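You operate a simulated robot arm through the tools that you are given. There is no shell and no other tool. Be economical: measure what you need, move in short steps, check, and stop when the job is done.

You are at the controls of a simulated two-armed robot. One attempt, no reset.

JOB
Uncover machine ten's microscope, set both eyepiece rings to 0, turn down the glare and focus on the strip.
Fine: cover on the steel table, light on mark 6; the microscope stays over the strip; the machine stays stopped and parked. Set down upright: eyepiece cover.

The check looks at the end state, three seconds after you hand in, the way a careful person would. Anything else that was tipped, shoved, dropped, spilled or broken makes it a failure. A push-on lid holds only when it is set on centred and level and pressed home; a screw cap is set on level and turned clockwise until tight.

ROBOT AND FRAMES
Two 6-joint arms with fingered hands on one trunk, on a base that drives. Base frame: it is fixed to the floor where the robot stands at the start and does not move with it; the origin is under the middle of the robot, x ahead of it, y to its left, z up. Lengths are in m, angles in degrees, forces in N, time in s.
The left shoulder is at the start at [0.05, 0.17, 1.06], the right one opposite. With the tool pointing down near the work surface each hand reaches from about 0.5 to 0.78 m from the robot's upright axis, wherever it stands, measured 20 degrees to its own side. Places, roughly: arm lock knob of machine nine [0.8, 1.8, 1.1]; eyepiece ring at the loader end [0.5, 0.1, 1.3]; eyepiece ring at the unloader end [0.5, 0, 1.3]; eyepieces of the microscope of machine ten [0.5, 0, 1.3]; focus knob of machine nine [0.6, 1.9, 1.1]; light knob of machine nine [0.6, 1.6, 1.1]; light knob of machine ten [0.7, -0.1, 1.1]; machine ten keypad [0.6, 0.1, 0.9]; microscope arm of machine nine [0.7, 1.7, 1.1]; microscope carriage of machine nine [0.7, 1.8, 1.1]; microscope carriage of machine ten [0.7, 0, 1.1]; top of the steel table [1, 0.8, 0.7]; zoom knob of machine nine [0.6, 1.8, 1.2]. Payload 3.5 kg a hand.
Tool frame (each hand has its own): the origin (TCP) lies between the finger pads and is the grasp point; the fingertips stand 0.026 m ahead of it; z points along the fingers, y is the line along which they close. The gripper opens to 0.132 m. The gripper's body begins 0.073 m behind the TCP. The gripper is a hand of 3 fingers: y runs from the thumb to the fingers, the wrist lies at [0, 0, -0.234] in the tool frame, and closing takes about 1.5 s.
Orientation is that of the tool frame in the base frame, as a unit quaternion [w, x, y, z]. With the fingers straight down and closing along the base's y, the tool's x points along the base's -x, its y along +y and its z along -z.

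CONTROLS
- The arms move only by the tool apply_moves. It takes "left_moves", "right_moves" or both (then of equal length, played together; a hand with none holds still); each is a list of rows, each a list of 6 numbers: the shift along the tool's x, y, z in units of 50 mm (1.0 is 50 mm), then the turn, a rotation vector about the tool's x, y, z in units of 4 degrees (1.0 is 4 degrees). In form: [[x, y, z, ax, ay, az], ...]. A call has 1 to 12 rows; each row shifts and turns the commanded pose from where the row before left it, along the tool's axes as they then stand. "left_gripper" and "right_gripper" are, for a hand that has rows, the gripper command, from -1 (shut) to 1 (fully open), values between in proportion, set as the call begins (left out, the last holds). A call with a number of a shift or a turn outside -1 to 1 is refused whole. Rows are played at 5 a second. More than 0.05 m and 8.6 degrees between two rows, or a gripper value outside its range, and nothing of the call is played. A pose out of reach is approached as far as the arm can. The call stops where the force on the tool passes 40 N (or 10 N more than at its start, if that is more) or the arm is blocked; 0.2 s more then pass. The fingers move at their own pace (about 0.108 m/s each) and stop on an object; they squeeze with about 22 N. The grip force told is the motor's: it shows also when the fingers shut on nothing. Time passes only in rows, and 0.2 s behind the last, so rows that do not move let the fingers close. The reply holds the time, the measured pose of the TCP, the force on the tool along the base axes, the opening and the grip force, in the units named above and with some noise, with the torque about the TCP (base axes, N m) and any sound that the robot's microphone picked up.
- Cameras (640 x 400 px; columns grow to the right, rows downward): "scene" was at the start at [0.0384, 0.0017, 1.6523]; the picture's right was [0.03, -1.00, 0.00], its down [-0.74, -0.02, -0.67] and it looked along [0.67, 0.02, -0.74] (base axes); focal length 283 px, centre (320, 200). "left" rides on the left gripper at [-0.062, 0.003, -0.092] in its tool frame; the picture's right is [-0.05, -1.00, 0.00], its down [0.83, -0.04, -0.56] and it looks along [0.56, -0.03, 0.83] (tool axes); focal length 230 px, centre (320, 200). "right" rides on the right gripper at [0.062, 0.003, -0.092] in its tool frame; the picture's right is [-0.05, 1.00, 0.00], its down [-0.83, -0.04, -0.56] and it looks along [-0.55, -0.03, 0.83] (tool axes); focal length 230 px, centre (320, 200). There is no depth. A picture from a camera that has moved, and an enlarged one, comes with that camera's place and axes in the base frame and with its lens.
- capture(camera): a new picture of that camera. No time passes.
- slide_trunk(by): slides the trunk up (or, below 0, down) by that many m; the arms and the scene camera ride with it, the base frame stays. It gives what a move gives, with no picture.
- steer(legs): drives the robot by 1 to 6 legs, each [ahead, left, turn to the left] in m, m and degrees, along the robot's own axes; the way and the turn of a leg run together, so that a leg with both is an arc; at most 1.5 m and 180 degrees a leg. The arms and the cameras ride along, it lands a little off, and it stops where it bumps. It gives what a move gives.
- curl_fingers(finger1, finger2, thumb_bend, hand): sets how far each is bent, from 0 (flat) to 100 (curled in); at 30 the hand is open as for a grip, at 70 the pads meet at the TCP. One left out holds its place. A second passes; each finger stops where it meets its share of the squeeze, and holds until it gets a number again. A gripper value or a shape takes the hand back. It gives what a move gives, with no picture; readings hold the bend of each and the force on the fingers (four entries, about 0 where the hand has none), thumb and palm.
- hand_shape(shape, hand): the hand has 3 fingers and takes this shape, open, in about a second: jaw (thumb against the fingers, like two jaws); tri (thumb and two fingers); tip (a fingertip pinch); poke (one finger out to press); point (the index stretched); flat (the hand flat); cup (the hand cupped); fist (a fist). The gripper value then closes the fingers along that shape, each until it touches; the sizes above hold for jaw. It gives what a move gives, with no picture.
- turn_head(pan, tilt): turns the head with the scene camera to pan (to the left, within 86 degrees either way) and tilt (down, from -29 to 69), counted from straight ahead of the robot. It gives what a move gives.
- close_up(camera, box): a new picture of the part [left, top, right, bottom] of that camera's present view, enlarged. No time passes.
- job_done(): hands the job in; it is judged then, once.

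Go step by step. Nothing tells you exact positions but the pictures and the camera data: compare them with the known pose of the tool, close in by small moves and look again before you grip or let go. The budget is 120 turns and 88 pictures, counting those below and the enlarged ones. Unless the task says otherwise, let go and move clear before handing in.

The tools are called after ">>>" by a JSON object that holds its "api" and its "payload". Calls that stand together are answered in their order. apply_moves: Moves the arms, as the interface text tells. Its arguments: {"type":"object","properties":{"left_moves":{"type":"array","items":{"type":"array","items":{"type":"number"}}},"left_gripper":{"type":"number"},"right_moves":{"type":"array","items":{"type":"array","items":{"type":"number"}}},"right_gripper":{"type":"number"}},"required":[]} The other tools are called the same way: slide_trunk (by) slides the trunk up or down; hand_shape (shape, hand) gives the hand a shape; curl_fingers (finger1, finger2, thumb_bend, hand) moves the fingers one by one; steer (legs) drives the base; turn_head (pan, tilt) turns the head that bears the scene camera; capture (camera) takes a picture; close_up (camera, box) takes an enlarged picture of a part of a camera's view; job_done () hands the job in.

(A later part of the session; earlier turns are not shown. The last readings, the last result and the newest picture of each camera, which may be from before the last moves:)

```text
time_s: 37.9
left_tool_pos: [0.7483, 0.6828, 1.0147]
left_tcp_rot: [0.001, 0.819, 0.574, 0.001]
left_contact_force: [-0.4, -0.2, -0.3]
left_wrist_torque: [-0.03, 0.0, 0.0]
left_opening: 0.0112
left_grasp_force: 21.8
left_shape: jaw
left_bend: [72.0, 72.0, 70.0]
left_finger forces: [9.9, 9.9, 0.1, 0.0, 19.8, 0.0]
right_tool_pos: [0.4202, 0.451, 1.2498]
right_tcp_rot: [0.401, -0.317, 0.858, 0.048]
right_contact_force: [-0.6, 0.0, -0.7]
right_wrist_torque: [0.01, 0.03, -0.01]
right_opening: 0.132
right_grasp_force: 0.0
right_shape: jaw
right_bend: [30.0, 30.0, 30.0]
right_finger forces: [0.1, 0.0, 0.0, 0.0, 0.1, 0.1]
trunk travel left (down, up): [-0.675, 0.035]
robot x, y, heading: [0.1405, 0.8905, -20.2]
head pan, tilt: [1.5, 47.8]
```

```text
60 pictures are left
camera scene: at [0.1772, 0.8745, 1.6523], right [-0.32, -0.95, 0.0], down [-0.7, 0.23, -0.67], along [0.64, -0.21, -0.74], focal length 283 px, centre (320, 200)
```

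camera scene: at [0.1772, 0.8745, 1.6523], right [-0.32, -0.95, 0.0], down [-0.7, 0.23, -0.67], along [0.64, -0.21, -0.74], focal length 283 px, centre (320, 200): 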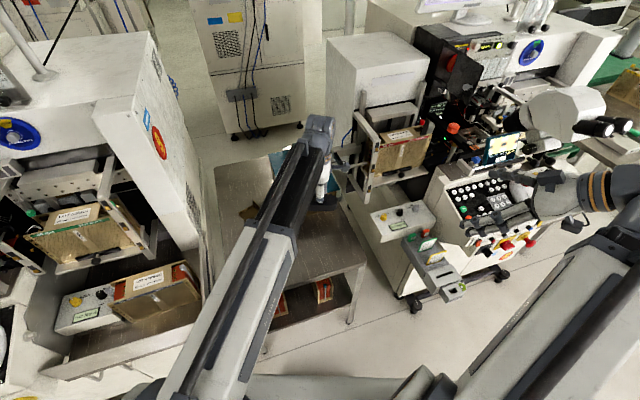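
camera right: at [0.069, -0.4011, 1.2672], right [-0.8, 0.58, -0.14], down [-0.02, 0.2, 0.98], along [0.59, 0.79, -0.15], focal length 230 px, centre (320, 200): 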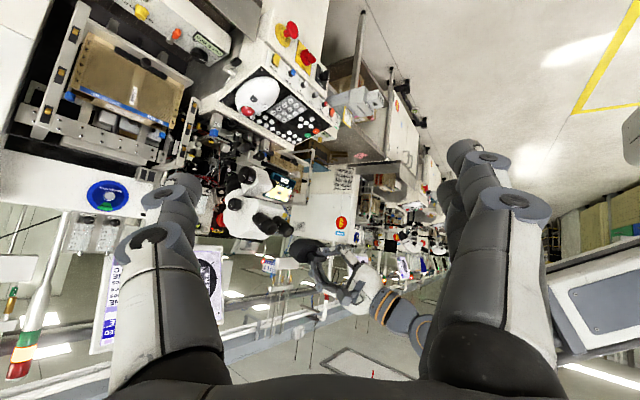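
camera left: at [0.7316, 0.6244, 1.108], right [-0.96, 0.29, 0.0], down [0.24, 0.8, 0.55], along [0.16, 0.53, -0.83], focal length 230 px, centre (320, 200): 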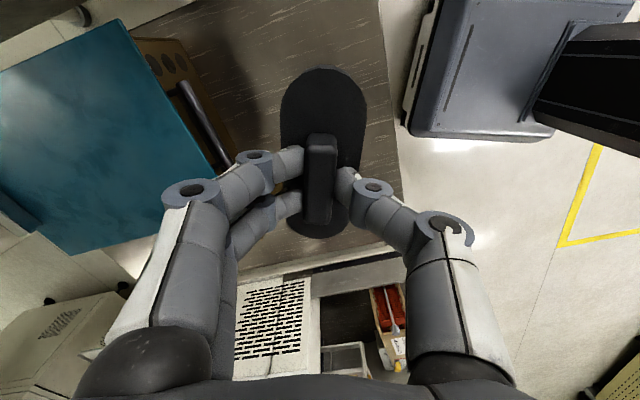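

The cover hangs over the clear part of the table. I'll lower it in stages.

>>> {"api": "apply_moves", "payload": {"left_moves": [[0, 0, 0.8, 0, 0, 0], [0, 0, 0.8, 0, 0, 0], [0, 0, 0.8, 0, 0, 0], [0, 0, 0.8, 0, 0, 0], [0, 0, 0.5, 0, 0, 0]]}}

>>> {"api": "capture", "payload": {"camera": "left"}}

>>> {"api": "capture", "payload": {"camera": "right"}}

```text
time_s: 39.1
left_tool_pos: [0.7484, 0.6814, 0.8289]
left_tcp_rot: [0.001, 0.819, 0.574, 0.001]
left_contact_force: [-0.2, -0.3, -0.3]
left_wrist_torque: [0.01, 0.02, -0.03]
left_opening: 0.0111
left_grasp_force: 22.2
left_shape: jaw
left_bend: [72.0, 72.0, 70.0]
left_finger forces: [9.8, 9.8, 0.0, 0.0, 19.6, 0.0]
right_tool_pos: [0.4195, 0.4506, 1.2502]
right_tcp_rot: [0.402, -0.318, 0.857, 0.048]
right_contact_force: [0.6, 0.7, -0.5]
right_wrist_torque: [-0.03, 0.02, -0.04]
right_opening: 0.1317
right_grasp_force: 0.0
right_shape: jaw
right_bend: [30.0, 30.0, 30.0]
right_finger forces: [0.0, 0.1, 0.0, 0.1, 0.0, 0.1]
trunk travel left (down, up): [-0.675, 0.035]
robot x, y, heading: [0.1363, 0.888, -19.9]
head pan, tilt: [1.5, 47.8]
```

```text
59 pictures are left
camera left: at [0.7315, 0.6235, 0.9224], right [-0.96, 0.29, 0.0], down [0.24, 0.8, 0.55], along [0.16, 0.53, -0.83], focal length 230 px, centre (320, 200)
```

left: 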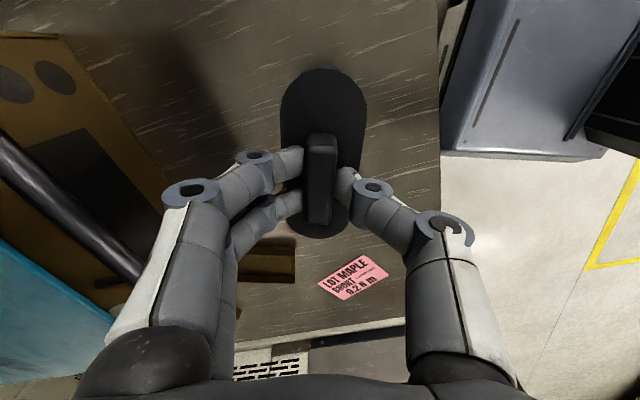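

```text
58 pictures are left
camera right: at [0.3286, 0.3912, 1.2671], right [-0.56, 0.82, -0.14], down [0.05, 0.2, 0.98], along [0.83, 0.54, -0.15], focal length 230 px, centre (320, 200)
```

right: 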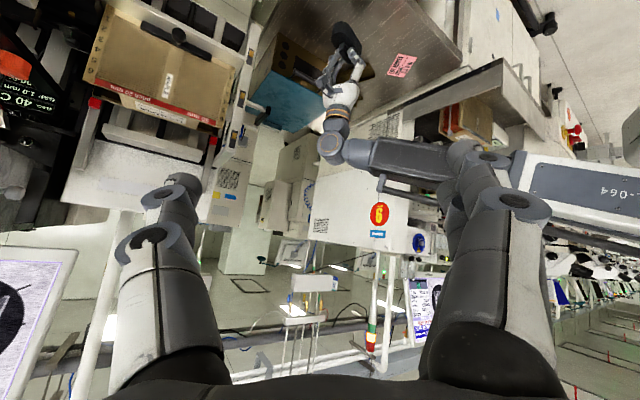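

>>> {"api": "apply_moves", "payload": {"left_moves": [[0, 0, 0.15, 0, 0, 0], [0, 0, 0.15, 0, 0, 0], [0, 0, 0.1, 0, 0, 0], [0, 0, 0.1, 0, 0, 0], [0, 0, 0.1, 0, 0, 0], [0, 0, 0.1, 0, 0, 0]]}}

>>> {"api": "close_up", "payload": {"camera": "right", "box": [300, 10, 428, 90]}}

```text
time_s: 40.5
left_tool_pos: [0.7488, 0.6802, 0.796]
left_tcp_rot: [0.001, 0.819, 0.574, 0.002]
left_contact_force: [-0.4, 0.0, -0.2]
left_wrist_torque: [-0.01, 0.01, 0.0]
left_opening: 0.0109
left_grasp_force: 21.6
left_shape: jaw
left_bend: [72.0, 72.0, 70.0]
left_finger forces: [9.8, 9.8, 0.0, 0.0, 19.6, 0.1]
right_tool_pos: [0.421, 0.4508, 1.2496]
right_tcp_rot: [0.403, -0.317, 0.857, 0.048]
right_contact_force: [0.6, 0.4, 1.1]
right_wrist_torque: [-0.02, 0.0, 0.01]
right_opening: 0.1317
right_grasp_force: 0.1
right_shape: jaw
right_bend: [30.0, 30.0, 30.0]
right_finger forces: [0.1, 0.0, 0.0, 0.0, 0.0, 0.0]
trunk travel left (down, up): [-0.675, 0.035]
robot x, y, heading: [0.1415, 0.886, -19.9]
head pan, tilt: [1.5, 47.8]
```

```text
5.00 times, centred on (364, 50) of right
camera zoom: at [0.3286, 0.3912, 1.2671], right [-0.56, 0.82, -0.14], down [0.05, 0.2, 0.98], along [0.83, 0.54, -0.15], focal length 1150 px, centre (100, 950)
```

zoom: 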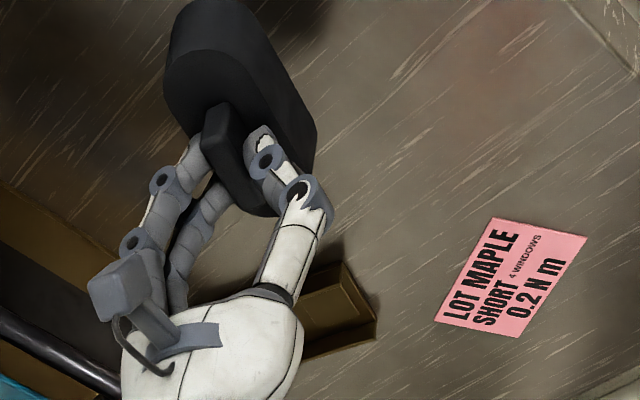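

>>> {"api": "apply_moves", "payload": {"left_moves": [[0, 0, 0.06, 0, 0, 0], [0, 0, 0.06, 0, 0, 0], [0, 0, 0.06, 0, 0, 0], [0, 0, 0.06, 0, 0, 0]]}}

>>> {"api": "close_up", "payload": {"camera": "right", "box": [300, 10, 396, 70]}}

```text
time_s: 41.5
left_tool_pos: [0.7489, 0.6823, 0.7835]
left_tcp_rot: [0.002, 0.819, 0.573, 0.001]
left_contact_force: [1.0, 0.5, -0.8]
left_wrist_torque: [0.02, 0.0, 0.02]
left_opening: 0.0111
left_grasp_force: 21.5
left_shape: jaw
left_bend: [72.0, 72.0, 70.0]
left_finger forces: [9.8, 9.8, 0.0, 0.0, 19.6, 0.0]
right_tool_pos: [0.4206, 0.4512, 1.25]
right_tcp_rot: [0.402, -0.317, 0.857, 0.048]
right_contact_force: [-0.4, 0.2, 0.2]
right_wrist_torque: [-0.02, 0.01, -0.01]
right_opening: 0.1319
right_grasp_force: 0.0
right_shape: jaw
right_bend: [30.0, 30.0, 30.0]
right_finger forces: [0.0, 0.1, 0.0, 0.0, 0.0, 0.0]
trunk travel left (down, up): [-0.675, 0.035]
robot x, y, heading: [0.1367, 0.8855, -20.1]
head pan, tilt: [1.5, 47.8]
```

```text
6.67 times, centred on (348, 40) of right
camera zoom: at [0.3286, 0.3912, 1.2671], right [-0.56, 0.82, -0.14], down [0.05, 0.2, 0.98], along [0.83, 0.54, -0.15], focal length 1534 px, centre (133, 1267)
```

zoom: 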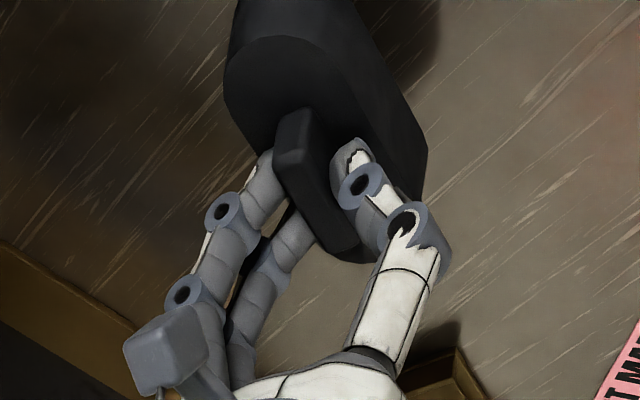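

>>> {"api": "apply_moves", "payload": {"left_moves": [[0, 0, 0.05, 0, 0, 0], [0, 0, 0.05, 0, 0, 0], [0, 0, 0.05, 0, 0, 0], [0, 0, 0.05, 0, 0, 0]]}}

```text
time_s: 42.5
left_tool_pos: [0.7488, 0.6816, 0.7724]
left_tcp_rot: [0.001, 0.819, 0.574, 0.001]
left_contact_force: [-0.1, -0.3, -0.2]
left_wrist_torque: [0.01, -0.01, -0.02]
left_opening: 0.0108
left_grasp_force: 22.1
left_shape: jaw
left_bend: [72.0, 72.0, 70.0]
left_finger forces: [9.9, 9.7, 0.0, 0.0, 19.5, 0.0]
right_tool_pos: [0.4209, 0.4517, 1.2491]
right_tcp_rot: [0.402, -0.317, 0.858, 0.047]
right_contact_force: [0.6, -0.6, 0.5]
right_wrist_torque: [-0.02, -0.01, -0.03]
right_opening: 0.1319
right_grasp_force: 0.1
right_shape: jaw
right_bend: [30.0, 30.0, 30.0]
right_finger forces: [0.0, 0.1, 0.1, 0.0, 0.0, 0.0]
trunk travel left (down, up): [-0.675, 0.035]
robot x, y, heading: [0.1381, 0.8853, -20.0]
head pan, tilt: [1.5, 47.8]
```

>>> {"api": "apply_moves", "payload": {"left_moves": [[0, 0, 0.05, 0, 0, 0], [0, 0, 0.05, 0, 0, 0], [0, 0, 0.05, 0, 0, 0], [0, 0, 0.05, 0, 0, 0]]}}

>>> {"api": "capture", "payload": {"camera": "right"}}

```text
time_s: 43.5
left_tool_pos: [0.7482, 0.6827, 0.7633]
left_tcp_rot: [0.001, 0.819, 0.574, 0.002]
left_contact_force: [0.3, 0.1, -0.3]
left_wrist_torque: [0.0, 0.0, -0.03]
left_opening: 0.0111
left_grasp_force: 22.4
left_shape: jaw
left_bend: [72.0, 72.0, 70.0]
left_finger forces: [9.7, 9.7, 0.0, 0.1, 19.7, 0.0]
right_tool_pos: [0.421, 0.4506, 1.2496]
right_tcp_rot: [0.402, -0.317, 0.857, 0.048]
right_contact_force: [0.2, -0.3, 0.1]
right_wrist_torque: [0.03, -0.02, 0.01]
right_opening: 0.1318
right_grasp_force: 0.1
right_shape: jaw
right_bend: [30.0, 30.0, 30.0]
right_finger forces: [0.0, 0.0, 0.0, 0.0, 0.0, 0.0]
trunk travel left (down, up): [-0.675, 0.035]
robot x, y, heading: [0.1394, 0.8856, -19.9]
head pan, tilt: [1.5, 47.8]
```

```text
55 pictures are left
camera right: at [0.3286, 0.3912, 1.2671], right [-0.56, 0.82, -0.14], down [0.05, 0.2, 0.98], along [0.83, 0.54, -0.15], focal length 230 px, centre (320, 200)
```

right: 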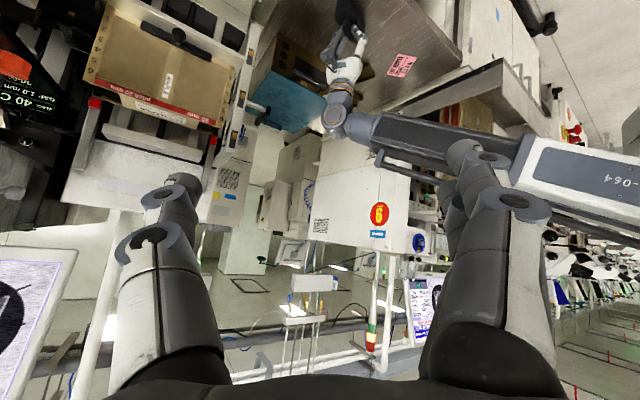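

>>> {"api": "apply_moves", "payload": {"left_moves": [[0, 0, 0.05, 0, 0, 0], [0, 0, 0.05, 0, 0, 0], [0, 0, 0.05, 0, 0, 0]]}}

>>> {"api": "apply_moves", "payload": {"left_moves": [[0, 0, 0.05, 0, 0, 0], [0, 0, 0.05, 0, 0, 0]]}}

```text
time_s: 44.3
left_tool_pos: [0.7486, 0.682, 0.7574]
left_tcp_rot: [0.003, 0.819, 0.574, 0.0]
left_contact_force: [-3.9, 1.4, 14.4]
left_wrist_torque: [0.0, 0.01, -0.02]
left_opening: 0.0112
left_grasp_force: 22.2
left_shape: jaw
left_bend: [72.0, 72.0, 71.0]
left_finger forces: [10.9, 11.0, 0.0, 0.0, 25.7, 0.1]
right_tool_pos: [0.4188, 0.4522, 1.2515]
right_tcp_rot: [0.402, -0.317, 0.858, 0.047]
right_contact_force: [0.2, 0.0, 1.1]
right_wrist_torque: [0.04, 0.01, 0.03]
right_opening: 0.1314
right_grasp_force: 0.0
right_shape: jaw
right_bend: [30.0, 30.0, 30.0]
right_finger forces: [0.1, 0.0, 0.0, 0.0, 0.0, 0.0]
trunk travel left (down, up): [-0.675, 0.035]
robot x, y, heading: [0.142, 0.8858, -19.8]
head pan, tilt: [1.5, 47.8]
```

```text
time_s: 44.9
left_tool_pos: [0.7487, 0.6815, 0.7556]
left_tcp_rot: [0.004, 0.819, 0.574, 0.001]
left_contact_force: [-1.1, 0.0, 40.8]
left_wrist_torque: [0.03, -0.04, -0.03]
left_opening: 0.0146
left_grasp_force: 22.2
left_shape: jaw
left_bend: [73.0, 73.0, 72.0]
left_finger forces: [14.8, 14.9, 0.0, 0.1, 31.5, 0.0]
right_tool_pos: [0.4172, 0.4518, 1.2519]
right_tcp_rot: [0.403, -0.317, 0.857, 0.047]
right_contact_force: [-0.3, -0.1, 0.6]
right_wrist_torque: [0.0, -0.04, 0.01]
right_opening: 0.1321
right_grasp_force: 0.0
right_shape: jaw
right_bend: [30.0, 30.0, 30.0]
right_finger forces: [0.0, 0.0, 0.0, 0.1, 0.0, 0.0]
trunk travel left (down, up): [-0.675, 0.035]
robot x, y, heading: [0.1418, 0.8854, -20.1]
head pan, tilt: [1.5, 47.8]
```

The cover has met the table. I'll ease up, open partly and look before clearing.

>>> {"api": "apply_moves", "payload": {"left_moves": [[0, 0, -0.06, 0, 0, 0], [0, 0, -0.02, 0, 0, 0]]}}

>>> {"api": "apply_moves", "payload": {"left_moves": [[0, 0, 0, 0, 0, 0], [0, 0, 0, 0, 0, 0], [0, 0, 0, 0, 0, 0], [0, 0, 0, 0, 0, 0], [0, 0, 0, 0, 0, 0]], "left_gripper": 0.2}}

>>> {"api": "capture", "payload": {"camera": "left"}}

```text
time_s: 45.5
left_tool_pos: [0.7488, 0.6832, 0.7576]
left_tcp_rot: [0.002, 0.819, 0.574, 0.0]
left_contact_force: [0.6, -2.8, 24.4]
left_wrist_torque: [-0.09, -0.06, -0.02]
left_opening: 0.0145
left_grasp_force: 22.3
left_shape: jaw
left_bend: [73.0, 73.0, 72.0]
left_finger forces: [13.9, 13.9, 0.1, 0.1, 26.1, 0.1]
right_tool_pos: [0.4198, 0.4519, 1.25]
right_tcp_rot: [0.403, -0.317, 0.857, 0.047]
right_contact_force: [-0.2, -0.8, 0.1]
right_wrist_torque: [0.0, 0.0, 0.01]
right_opening: 0.1319
right_grasp_force: 0.0
right_shape: jaw
right_bend: [30.0, 30.0, 30.0]
right_finger forces: [0.0, 0.0, 0.1, 0.0, 0.0, 0.0]
trunk travel left (down, up): [-0.675, 0.035]
robot x, y, heading: [0.1408, 0.8876, -19.8]
head pan, tilt: [1.5, 47.8]
```

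```text
time_s: 46.7
left_tool_pos: [0.7477, 0.6829, 0.7545]
left_tcp_rot: [0.0, 0.82, 0.573, 0.001]
left_contact_force: [-0.1, 0.1, -0.3]
left_wrist_torque: [0.03, 0.0, -0.04]
left_opening: 0.0789
left_grasp_force: 0.0
left_shape: jaw
left_bend: [71.0, 71.0, 71.0]
left_finger forces: [0.0, 0.1, 0.0, 0.0, 0.0, 0.0]
right_tool_pos: [0.4217, 0.4503, 1.2499]
right_tcp_rot: [0.403, -0.317, 0.857, 0.048]
right_contact_force: [0.6, 0.7, -0.5]
right_wrist_torque: [-0.01, 0.01, -0.01]
right_opening: 0.1321
right_grasp_force: 0.1
right_shape: jaw
right_bend: [30.0, 30.0, 30.0]
right_finger forces: [0.1, 0.0, 0.1, 0.0, 0.0, 0.0]
trunk travel left (down, up): [-0.675, 0.035]
robot x, y, heading: [0.1384, 0.8906, -20.0]
head pan, tilt: [1.5, 47.8]
```

```text
54 pictures are left
camera left: at [0.732, 0.6244, 0.8479], right [-0.96, 0.29, 0.0], down [0.24, 0.8, 0.55], along [0.16, 0.53, -0.83], focal length 230 px, centre (320, 200)
```

left: 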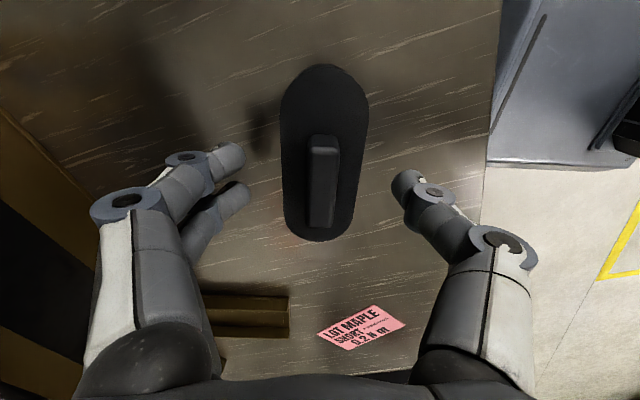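

The cover stands upright on the steel table. I'll lift straight off it and drive back in front of machine ten.

>>> {"api": "apply_moves", "payload": {"left_moves": [[0, 0, -0.5, 0, 0, 0], [0, 0, -0.9, 0, 0, 0], [0, 0, -0.9, 0, 0, 0], [0, 0, -0.9, 0, 0, 0], [0, 0, -0.9, 0, 0, 0], [0, 0, -0.9, 0, 0, 0], [0, 0, -0.4, 0, 0, 0]]}}

>>> {"api": "steer", "payload": {"legs": [[-0.365, 0, 0], [0, -0.215, 0]]}}

>>> {"api": "capture", "payload": {"camera": "scene"}}

```text
time_s: 48.3
left_tool_pos: [0.7469, 0.6835, 1.0255]
left_tcp_rot: [0.001, 0.819, 0.573, 0.0]
left_contact_force: [0.2, 0.4, -0.1]
left_wrist_torque: [-0.01, -0.01, 0.0]
left_opening: 0.0789
left_grasp_force: 0.1
left_shape: jaw
left_bend: [71.0, 71.0, 71.0]
left_finger forces: [0.0, 0.0, 0.1, 0.0, 0.0, 0.0]
right_tool_pos: [0.4196, 0.4516, 1.2496]
right_tcp_rot: [0.403, -0.317, 0.857, 0.047]
right_contact_force: [0.1, 0.3, -0.4]
right_wrist_torque: [0.03, 0.0, -0.02]
right_opening: 0.1321
right_grasp_force: 0.0
right_shape: jaw
right_bend: [30.0, 30.0, 30.0]
right_finger forces: [0.0, 0.1, 0.1, 0.0, 0.1, 0.1]
trunk travel left (down, up): [-0.675, 0.035]
robot x, y, heading: [0.1393, 0.8896, -20.2]
head pan, tilt: [1.5, 47.8]
```

```text
time_s: 51.9
left_tool_pos: [0.3271, 0.6033, 1.0262]
left_tcp_rot: [0.001, 0.819, 0.574, 0.002]
left_contact_force: [-0.1, -0.4, -0.7]
left_wrist_torque: [0.02, -0.04, -0.01]
left_opening: 0.0789
left_grasp_force: 0.0
left_shape: jaw
left_bend: [71.0, 71.0, 71.0]
left_finger forces: [0.1, 0.0, 0.1, 0.0, 0.1, 0.1]
right_tool_pos: [0.0007, 0.3693, 1.2502]
right_tcp_rot: [0.403, -0.319, 0.857, 0.05]
right_contact_force: [0.2, 0.1, 0.2]
right_wrist_torque: [0.04, 0.02, 0.02]
right_opening: 0.1317
right_grasp_force: 0.1
right_shape: jaw
right_bend: [30.0, 30.0, 30.0]
right_finger forces: [0.0, 0.1, 0.1, 0.0, 0.0, 0.0]
trunk travel left (down, up): [-0.675, 0.035]
robot x, y, heading: [-0.2801, 0.807, -19.8]
head pan, tilt: [1.5, 47.8]
```

```text
53 pictures are left
camera scene: at [-0.2441, 0.7924, 1.6523], right [-0.32, -0.95, 0.0], down [-0.7, 0.23, -0.67], along [0.64, -0.21, -0.74], focal length 283 px, centre (320, 200)
```

scene: 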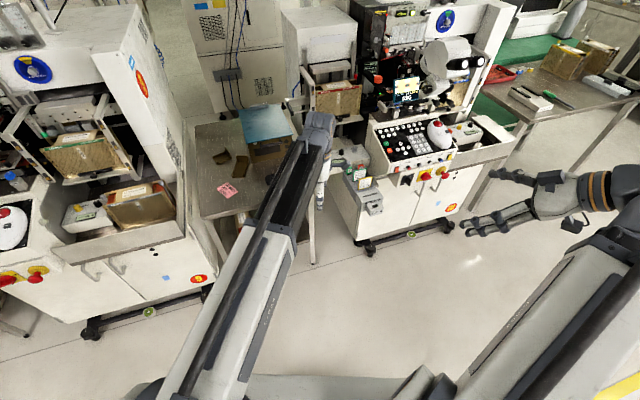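

>>> {"api": "steer", "payload": {"legs": [[0, 0, 20], [0, -0.807, 0]]}}

>>> {"api": "close_up", "payload": {"camera": "scene", "box": [284, 60, 364, 130]}}

```text
time_s: 57.3
left_tool_pos: [0.3645, 0.0167, 1.026]
left_tcp_rot: [0.001, 0.705, 0.71, 0.001]
left_contact_force: [-0.2, 0.6, -0.6]
left_wrist_torque: [0.05, -0.02, -0.03]
left_opening: 0.0786
left_grasp_force: 0.0
left_shape: jaw
left_bend: [71.0, 71.0, 71.0]
left_finger forces: [0.1, 0.1, 0.0, 0.0, 0.0, 0.1]
right_tool_pos: [0.139, -0.3155, 1.2498]
right_tcp_rot: [0.387, -0.464, 0.788, 0.118]
right_contact_force: [0.1, -0.9, -0.1]
right_wrist_torque: [0.02, -0.01, -0.04]
right_opening: 0.1318
right_grasp_force: 0.0
right_shape: jaw
right_bend: [30.0, 30.0, 30.0]
right_finger forces: [0.0, 0.0, 0.0, 0.0, 0.0, 0.1]
trunk travel left (down, up): [-0.675, 0.035]
robot x, y, heading: [-0.2757, 0.0012, 0.6]
head pan, tilt: [1.5, 47.8]
```

```text
5.71 times, centred on (324, 95) of scene
camera zoom: at [-0.2376, -0.0026, 1.6523], right [0.03, -1.0, 0.0], down [-0.74, -0.02, -0.67], along [0.67, 0.02, -0.74], focal length 1618 px, centre (297, 800)
```

zoom: 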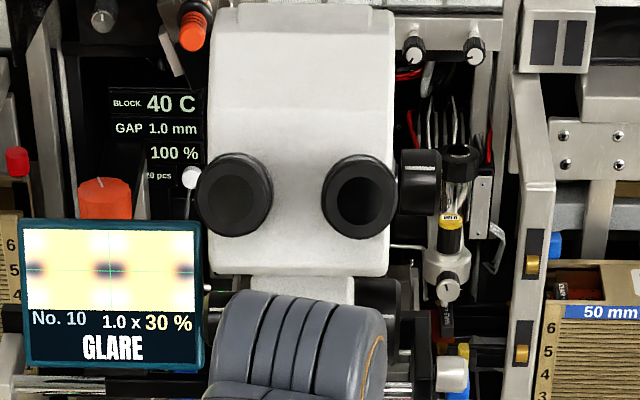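

>>> {"api": "close_up", "payload": {"camera": "scene", "box": [304, 82, 340, 104]}}

>>> {"api": "close_up", "payload": {"camera": "right", "box": [240, 206, 296, 241]}}

```text
16.00 times, centred on (322, 93) of scene
camera zoom: at [-0.2376, -0.0026, 1.6523], right [0.03, -1.0, 0.0], down [-0.74, -0.02, -0.67], along [0.67, 0.02, -0.74], focal length 4531 px, centre (288, 1912)
```

zoom: 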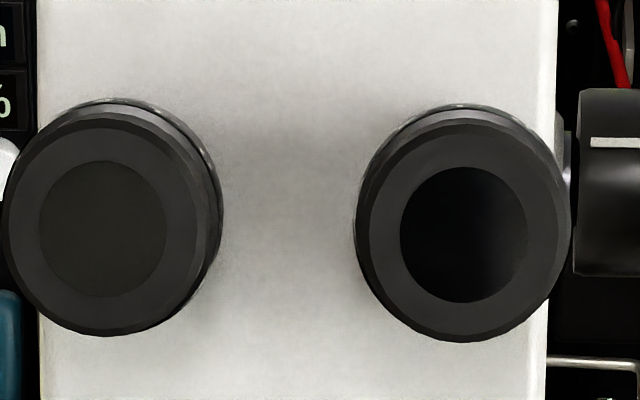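

```text
11.43 times, centred on (268, 224) of right
camera zoom: at [0.0737, -0.4031, 1.267], right [-0.81, 0.57, -0.14], down [-0.02, 0.2, 0.98], along [0.59, 0.79, -0.15], focal length 2629 px, centre (914, -69)
```

zoom: 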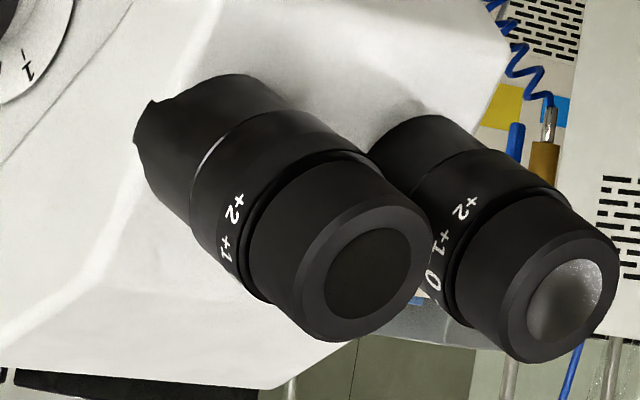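

The rings carry numbers (+2, +1, 0…). I'll zoom further to find the index mark.

>>> {"api": "close_up", "payload": {"camera": "right", "box": [252, 213, 280, 231]}}

>>> {"api": "close_up", "payload": {"camera": "right", "box": [200, 160, 264, 200]}}

```text
16.00 times, centred on (266, 222) of right
camera zoom: at [0.0737, -0.4031, 1.267], right [-0.81, 0.57, -0.14], down [-0.02, 0.2, 0.98], along [0.59, 0.79, -0.15], focal length 3681 px, centre (1184, -152)
```

zoom: 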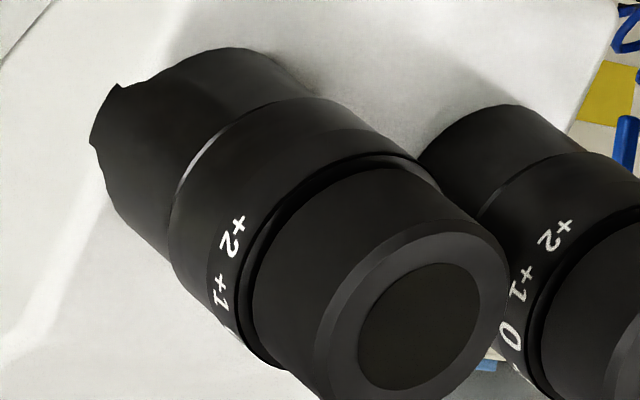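

```text
10.00 times, centred on (232, 180) of right
camera zoom: at [0.0737, -0.4031, 1.267], right [-0.81, 0.57, -0.14], down [-0.02, 0.2, 0.98], along [0.59, 0.79, -0.15], focal length 2301 px, centre (1200, 400)
```

zoom: 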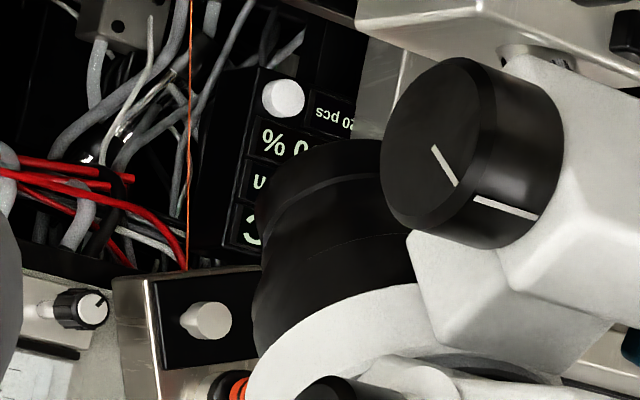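

I need a view from above the barrels, where the index should be. I'll raise the trunk a little and bring the left hand's camera up there.

>>> {"api": "slide_trunk", "payload": {"by": 0.03}}

>>> {"api": "apply_moves", "payload": {"left_moves": [[0, 0, -0.5, -1, 0, 0], [0, 0.03, -0.5, -1, 0, 0], [0, 0.07, -0.5, -1, 0, 0], [0, 0.1, -0.49, -1, 0, 0], [0, 0.14, -0.48, -1, 0, 0], [0, 0.17, -0.47, -1, 0, 0], [0, 0.2, -0.46, -1, 0, 0], [0, 0.23, -0.44, -1, 0, 0], [0, 0.26, -0.42, -1, 0, 0], [0, 0.29, -0.4, -1, 0, 0], [0, 0.32, -0.38, -1, 0, 0], [0, 0.35, -0.36, -1, 0, 0]]}}

>>> {"api": "apply_moves", "payload": {"left_moves": [[0, 0.37, -0.33, -1, 0, 0], [0, 0.39, -0.31, -1, 0, 0], [0, 0, 0, -1, 0, 0], [0, 0, 0, 0, 0, -1], [0, 0, 0, 0, 0, -1], [0, 0, 0, 0, 0, -1], [0, 0, 0, 0, 0, -1], [0, 0, 0, 0, 0, -1], [0, 0, 0, 0, 0, -1], [0, 0, 0, 0, 0, -1], [0, 0, 0, 0, 0, -1], [0, 0, 0, 0, 0, -1]]}}

>>> {"api": "apply_moves", "payload": {"left_moves": [[0, 0, 0, 0, 0, -1], [0, 0, 0, 0, 0, -1], [0, 0, 0, 0, 0, -1], [0, 0, 0, 0, 0, -1], [0, 0, 0, 0, 0, -1], [0, 0, 0, 0, 0, -1], [0, 0, 0, 0, 0, -1], [0, 0, 0, 0, 0, -1], [0, 0, 0, 0, 0, -1], [0, 0, 0, 0, 0, -1], [0, 0, 0, 0, 0, -1], [0, 0, 0, 0, 0, -1]]}}

>>> {"api": "capture", "payload": {"camera": "left"}}

```text
time_s: 58.0
left_tool_pos: [0.363, 0.0178, 1.0557]
left_tcp_rot: [0.002, 0.705, 0.71, 0.001]
left_contact_force: [0.0, -0.7, -0.3]
left_wrist_torque: [-0.02, -0.01, -0.03]
left_opening: 0.0786
left_grasp_force: 0.1
left_shape: jaw
left_bend: [71.0, 71.0, 71.0]
left_finger forces: [0.0, 0.0, 0.1, 0.0, 0.0, 0.0]
right_tool_pos: [0.1386, -0.3146, 1.28]
right_tcp_rot: [0.387, -0.465, 0.787, 0.119]
right_contact_force: [-0.6, 0.8, 0.6]
right_wrist_torque: [-0.01, -0.01, 0.0]
right_opening: 0.1316
right_grasp_force: 0.0
right_shape: jaw
right_bend: [30.0, 30.0, 30.0]
right_finger forces: [0.0, 0.0, 0.0, 0.0, 0.1, 0.1]
trunk travel left (down, up): [-0.705, 0.005]
robot x, y, heading: [-0.2782, -0.0037, 0.4]
head pan, tilt: [1.5, 47.8]
```

```text
time_s: 60.6
left_tool_pos: [0.3607, 0.0169, 1.3535]
left_tcp_rot: [0.288, 0.643, 0.648, 0.29]
left_contact_force: [0.2, 0.1, 0.1]
left_wrist_torque: [-0.03, -0.01, 0.02]
left_opening: 0.0786
left_grasp_force: 0.1
left_shape: jaw
left_bend: [71.0, 71.0, 71.0]
left_finger forces: [0.0, 0.0, 0.1, 0.1, 0.0, 0.0]
right_tool_pos: [0.1386, -0.314, 1.2806]
right_tcp_rot: [0.388, -0.464, 0.788, 0.118]
right_contact_force: [0.5, -0.2, -0.8]
right_wrist_torque: [-0.02, -0.03, 0.04]
right_opening: 0.1317
right_grasp_force: 0.1
right_shape: jaw
right_bend: [30.0, 30.0, 30.0]
right_finger forces: [0.0, 0.0, 0.0, 0.0, 0.0, 0.1]
trunk travel left (down, up): [-0.705, 0.005]
robot x, y, heading: [-0.2746, -0.0003, 0.6]
head pan, tilt: [1.5, 47.8]
```

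```text
time_s: 63.2
left_tool_pos: [0.3609, 0.0181, 1.404]
left_tcp_rot: [0.446, 0.389, 0.773, 0.228]
left_contact_force: [0.5, -0.2, 0.0]
left_wrist_torque: [-0.04, 0.01, 0.03]
left_opening: 0.0789
left_grasp_force: 0.0
left_shape: jaw
left_bend: [71.0, 71.0, 71.0]
left_finger forces: [0.0, 0.1, 0.0, 0.0, 0.1, 0.1]
right_tool_pos: [0.1383, -0.3143, 1.2797]
right_tcp_rot: [0.387, -0.464, 0.788, 0.117]
right_contact_force: [-0.5, -0.2, 1.3]
right_wrist_torque: [-0.03, -0.03, -0.02]
right_opening: 0.1319
right_grasp_force: 0.2
right_shape: jaw
right_bend: [30.0, 30.0, 30.0]
right_finger forces: [0.0, 0.0, 0.0, 0.0, 0.1, 0.0]
trunk travel left (down, up): [-0.705, 0.005]
robot x, y, heading: [-0.2721, -0.0023, 0.2]
head pan, tilt: [1.5, 47.8]
```

```text
time_s: 65.8
left_tool_pos: [0.3623, 0.0165, 1.4038]
left_tcp_rot: [0.5, 0.042, 0.865, 0.027]
left_contact_force: [-0.3, -0.6, 1.3]
left_wrist_torque: [-0.02, -0.04, 0.01]
left_opening: 0.079
left_grasp_force: 0.0
left_shape: jaw
left_bend: [71.0, 71.0, 71.0]
left_finger forces: [0.0, 0.0, 0.0, 0.0, 0.0, 0.0]
right_tool_pos: [0.1382, -0.3143, 1.2798]
right_tcp_rot: [0.389, -0.463, 0.788, 0.118]
right_contact_force: [0.1, -0.2, -0.5]
right_wrist_torque: [0.01, -0.02, 0.02]
right_opening: 0.1322
right_grasp_force: 0.1
right_shape: jaw
right_bend: [30.0, 30.0, 30.0]
right_finger forces: [0.1, 0.0, 0.0, 0.1, 0.0, 0.1]
trunk travel left (down, up): [-0.705, 0.005]
robot x, y, heading: [-0.2769, -0.004, 0.4]
head pan, tilt: [1.5, 47.8]
```

```text
47 pictures are left
camera left: at [0.3138, 0.014, 1.5044], right [-0.02, -1.0, -0.04], down [-0.9, 0.04, -0.44], along [0.45, 0.03, -0.89], focal length 230 px, centre (320, 200)
```

left: 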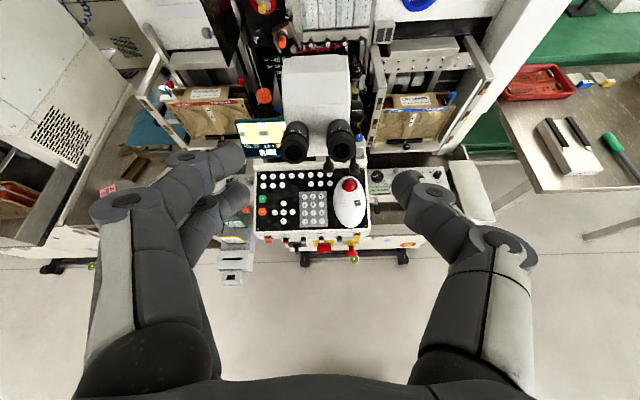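

>>> {"api": "close_up", "payload": {"camera": "left", "box": [276, 112, 364, 167]}}

```text
7.27 times, centred on (320, 140) of left
camera zoom: at [0.3138, 0.014, 1.5044], right [-0.02, -1.0, -0.04], down [-0.9, 0.04, -0.44], along [0.45, 0.03, -0.89], focal length 1673 px, centre (320, 640)
```

zoom: 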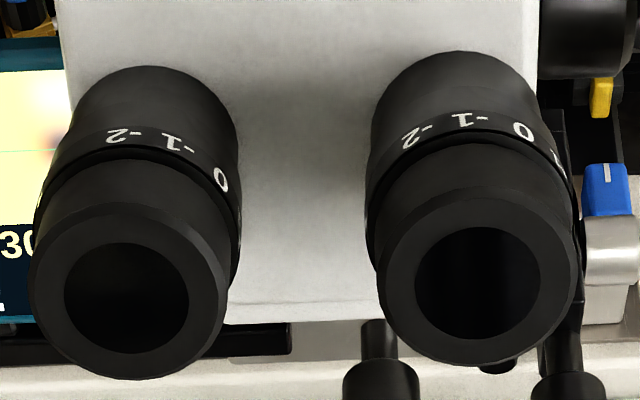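

The numbers run −2…+2 over the top. I'll drive forward a bit to look straight down for the index mark.

>>> {"api": "steer", "payload": {"legs": [[0.11, 0, 0]]}}

>>> {"api": "close_up", "payload": {"camera": "left", "box": [256, 130, 384, 210]}}

```text
time_s: 67.0
left_tool_pos: [0.4762, 0.0191, 1.4039]
left_tcp_rot: [0.5, 0.042, 0.864, 0.028]
left_contact_force: [0.3, 0.3, -0.7]
left_wrist_torque: [-0.01, 0.02, 0.0]
left_opening: 0.0788
left_grasp_force: 0.1
left_shape: jaw
left_bend: [71.0, 71.0, 71.0]
left_finger forces: [0.0, 0.0, 0.0, 0.1, 0.0, 0.1]
right_tool_pos: [0.253, -0.3129, 1.2789]
right_tcp_rot: [0.386, -0.465, 0.788, 0.119]
right_contact_force: [0.2, 0.2, 0.6]
right_wrist_torque: [0.0, 0.0, 0.03]
right_opening: 0.1319
right_grasp_force: 0.1
right_shape: jaw
right_bend: [30.0, 30.0, 30.0]
right_finger forces: [0.1, 0.0, 0.0, 0.0, 0.0, 0.0]
trunk travel left (down, up): [-0.705, 0.005]
robot x, y, heading: [-0.1615, -0.0055, 0.4]
head pan, tilt: [1.5, 47.8]
```

```text
5.00 times, centred on (320, 170) of left
camera zoom: at [0.4273, 0.0152, 1.5035], right [-0.02, -1.0, -0.04], down [-0.9, 0.04, -0.44], along [0.44, 0.03, -0.9], focal length 1150 px, centre (320, 350)
```

zoom: 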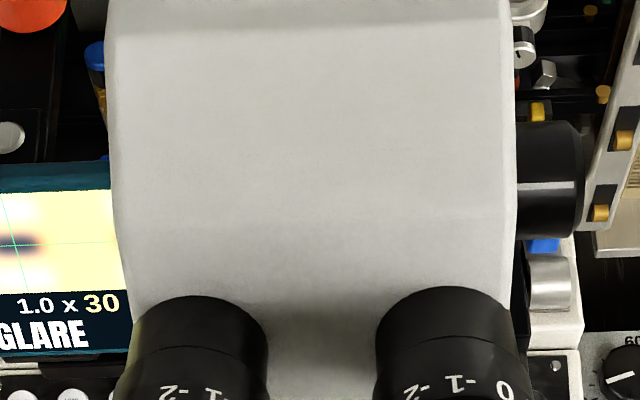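

>>> {"api": "close_up", "payload": {"camera": "left", "box": [272, 180, 368, 240]}}

```text
6.67 times, centred on (320, 210) of left
camera zoom: at [0.4273, 0.0152, 1.5035], right [-0.02, -1.0, -0.04], down [-0.9, 0.04, -0.44], along [0.44, 0.03, -0.9], focal length 1534 px, centre (320, 133)
```

zoom: 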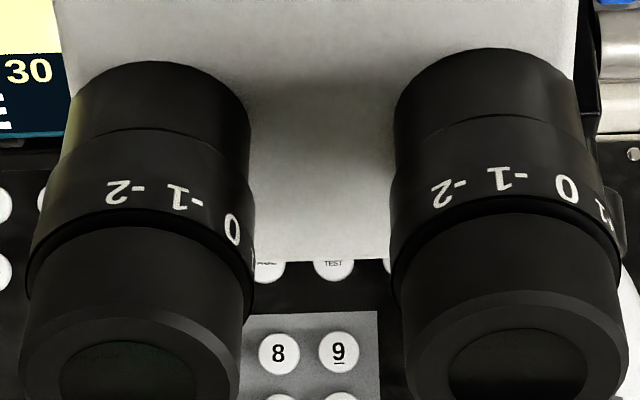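

>>> {"api": "close_up", "payload": {"camera": "left", "box": [328, 186, 368, 211]}}

>>> {"api": "close_up", "payload": {"camera": "left", "box": [274, 186, 314, 211]}}

```text
16.00 times, centred on (348, 198) of left
camera zoom: at [0.4273, 0.0152, 1.5035], right [-0.02, -1.0, -0.04], down [-0.9, 0.04, -0.44], along [0.44, 0.03, -0.9], focal length 3681 px, centre (-128, 224)
```

zoom: 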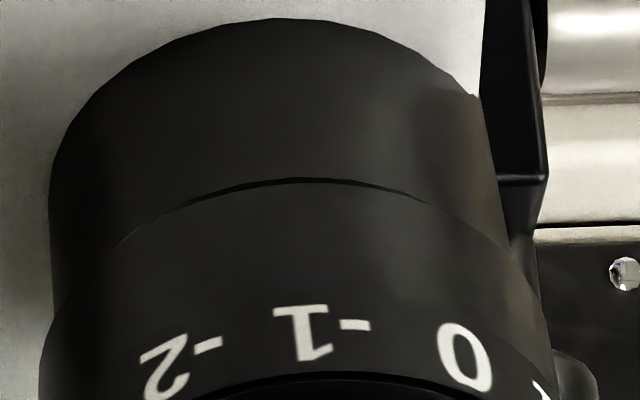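

```text
16.00 times, centred on (294, 198) of left
camera zoom: at [0.4273, 0.0152, 1.5035], right [-0.02, -1.0, -0.04], down [-0.9, 0.04, -0.44], along [0.44, 0.03, -0.9], focal length 3681 px, centre (736, 224)
```

zoom: 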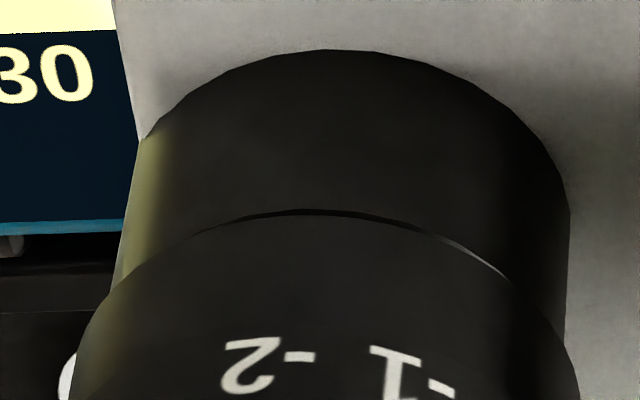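

No index on top. I'll check the right side view again from here, now more side-on.

>>> {"api": "close_up", "payload": {"camera": "right", "box": [272, 202, 336, 242]}}

```text
10.00 times, centred on (304, 222) of right
camera zoom: at [0.1871, -0.4017, 1.2966], right [-0.81, 0.57, -0.13], down [-0.02, 0.2, 0.98], along [0.59, 0.79, -0.16], focal length 2301 px, centre (480, -20)
```

zoom: 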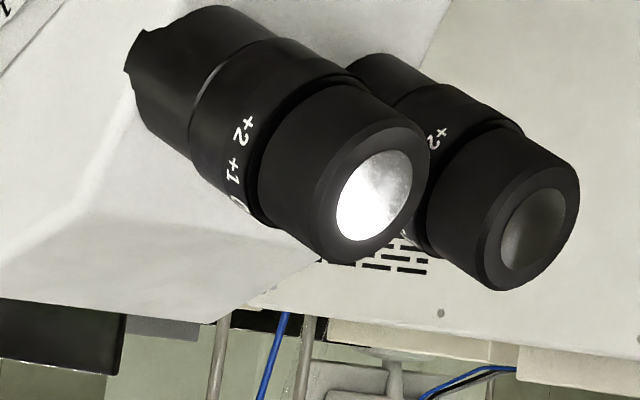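

Still no index there. I'll back away and lower the trunk to see the undersides from below.

>>> {"api": "steer", "payload": {"legs": [[-0.3, 0, 0]]}}

>>> {"api": "slide_trunk", "payload": {"by": -0.6}}

>>> {"api": "turn_head", "payload": {"pan": 0, "tilt": -12}}

>>> {"api": "capture", "payload": {"camera": "scene"}}

```text
time_s: 69.1
left_tool_pos: [0.1781, 0.0202, 1.4061]
left_tcp_rot: [0.501, 0.038, 0.864, 0.031]
left_contact_force: [0.5, -0.5, 0.2]
left_wrist_torque: [-0.01, 0.04, -0.02]
left_opening: 0.079
left_grasp_force: 0.0
left_shape: jaw
left_bend: [71.0, 71.0, 71.0]
left_finger forces: [0.0, 0.0, 0.0, 0.0, 0.0, 0.1]
right_tool_pos: [-0.043, -0.3121, 1.2789]
right_tcp_rot: [0.387, -0.468, 0.786, 0.12]
right_contact_force: [0.2, 0.1, 0.3]
right_wrist_torque: [0.01, 0.0, -0.03]
right_opening: 0.1319
right_grasp_force: 0.1
right_shape: jaw
right_bend: [30.0, 30.0, 30.0]
right_finger forces: [0.0, 0.1, 0.0, 0.0, 0.0, 0.0]
trunk travel left (down, up): [-0.705, 0.005]
robot x, y, heading: [-0.4589, -0.0055, 0.9]
head pan, tilt: [1.5, 47.8]
```

```text
refused: -0.6 is not a number from -0.4 to 0.4
```

```text
time_s: 70.4
left_tool_pos: [0.1785, 0.0204, 1.4051]
left_tcp_rot: [0.501, 0.038, 0.864, 0.03]
left_contact_force: [-0.5, 0.6, -0.8]
left_wrist_torque: [-0.02, 0.0, -0.01]
left_opening: 0.0791
left_grasp_force: 0.2
left_shape: jaw
left_bend: [71.0, 71.0, 71.0]
left_finger forces: [0.0, 0.1, 0.1, 0.0, 0.1, 0.1]
right_tool_pos: [-0.042, -0.3137, 1.2793]
right_tcp_rot: [0.386, -0.469, 0.785, 0.121]
right_contact_force: [-0.6, 0.8, 0.4]
right_wrist_torque: [-0.02, -0.02, 0.0]
right_opening: 0.1319
right_grasp_force: 0.0
right_shape: jaw
right_bend: [30.0, 30.0, 30.0]
right_finger forces: [0.0, 0.0, 0.0, 0.0, 0.0, 0.0]
trunk travel left (down, up): [-0.705, 0.005]
robot x, y, heading: [-0.46, -0.0069, 1.0]
head pan, tilt: [0.0, -12.0]
```

```text
40 pictures are left
camera scene: at [-0.417, -0.0065, 1.7753], right [0.02, -1.0, 0.0], down [0.21, 0.0, -0.98], along [0.98, 0.02, 0.21], focal length 283 px, centre (320, 200)
```

scene: 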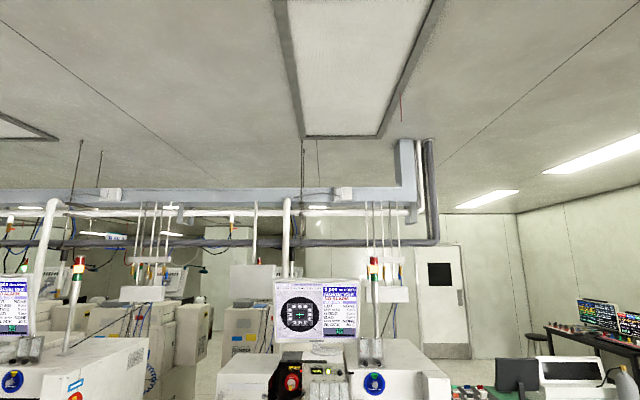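

>>> {"api": "slide_trunk", "payload": {"by": -0.4}}

>>> {"api": "slide_trunk", "payload": {"by": -0.25}}

>>> {"api": "close_up", "payload": {"camera": "scene", "box": [280, 175, 360, 225]}}

```text
time_s: 74.2
left_tool_pos: [0.1795, 0.0193, 1.0045]
left_tcp_rot: [0.501, 0.039, 0.864, 0.029]
left_contact_force: [0.3, 0.6, 0.1]
left_wrist_torque: [0.02, -0.06, 0.01]
left_opening: 0.0787
left_grasp_force: 0.1
left_shape: jaw
left_bend: [71.0, 71.0, 71.0]
left_finger forces: [0.0, 0.0, 0.1, 0.0, 0.0, 0.0]
right_tool_pos: [-0.0416, -0.3126, 0.8784]
right_tcp_rot: [0.386, -0.468, 0.786, 0.12]
right_contact_force: [-0.8, 0.0, -0.4]
right_wrist_torque: [-0.02, 0.01, 0.02]
right_opening: 0.1319
right_grasp_force: 0.1
right_shape: jaw
right_bend: [30.0, 30.0, 30.0]
right_finger forces: [0.0, 0.0, 0.0, 0.1, 0.0, 0.0]
trunk travel left (down, up): [-0.305, 0.405]
robot x, y, heading: [-0.4542, -0.0067, 0.9]
head pan, tilt: [0.0, -12.0]
```

```text
time_s: 76.8
left_tool_pos: [0.1793, 0.0195, 0.7543]
left_tcp_rot: [0.5, 0.039, 0.865, 0.03]
left_contact_force: [0.1, 0.6, 0.0]
left_wrist_torque: [-0.02, 0.0, 0.02]
left_opening: 0.0788
left_grasp_force: 0.1
left_shape: jaw
left_bend: [71.0, 71.0, 71.0]
left_finger forces: [0.1, 0.0, 0.1, 0.0, 0.0, 0.0]
right_tool_pos: [-0.0432, -0.3121, 0.6304]
right_tcp_rot: [0.387, -0.467, 0.786, 0.12]
right_contact_force: [-0.3, 0.4, -0.7]
right_wrist_torque: [-0.02, 0.02, 0.01]
right_opening: 0.1317
right_grasp_force: 0.1
right_shape: jaw
right_bend: [30.0, 30.0, 30.0]
right_finger forces: [0.1, 0.1, 0.0, 0.0, 0.1, 0.1]
trunk travel left (down, up): [-0.055, 0.655]
robot x, y, heading: [-0.462, -0.0044, 1.0]
head pan, tilt: [0.0, -12.0]
```

```text
8.00 times, centred on (320, 200) of scene
camera zoom: at [-0.4171, -0.0065, 1.1254], right [0.02, -1.0, 0.0], down [0.21, 0.0, -0.98], along [0.98, 0.02, 0.21], focal length 2265 px, centre (320, 200)
```

zoom: 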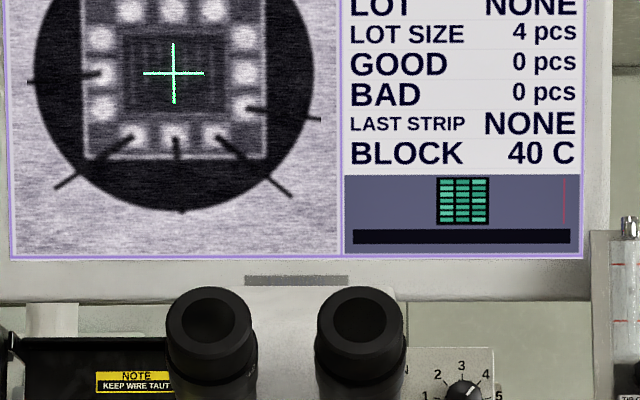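

>>> {"api": "close_up", "payload": {"camera": "scene", "box": [296, 208, 336, 233]}}

```text
16.00 times, centred on (316, 220) of scene
camera zoom: at [-0.4171, -0.0065, 1.1254], right [0.02, -1.0, 0.0], down [0.21, 0.0, -0.98], along [0.98, 0.02, 0.21], focal length 4531 px, centre (384, -128)
```

zoom: 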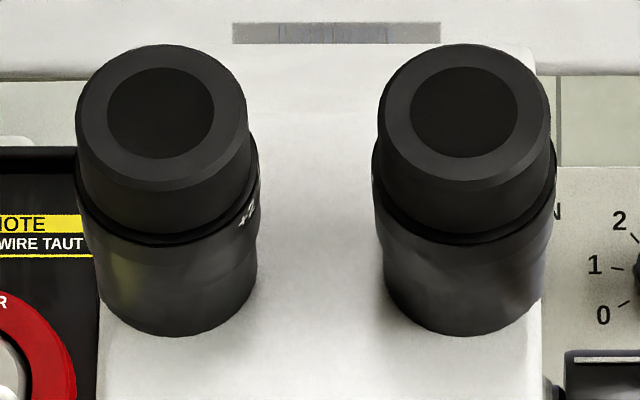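

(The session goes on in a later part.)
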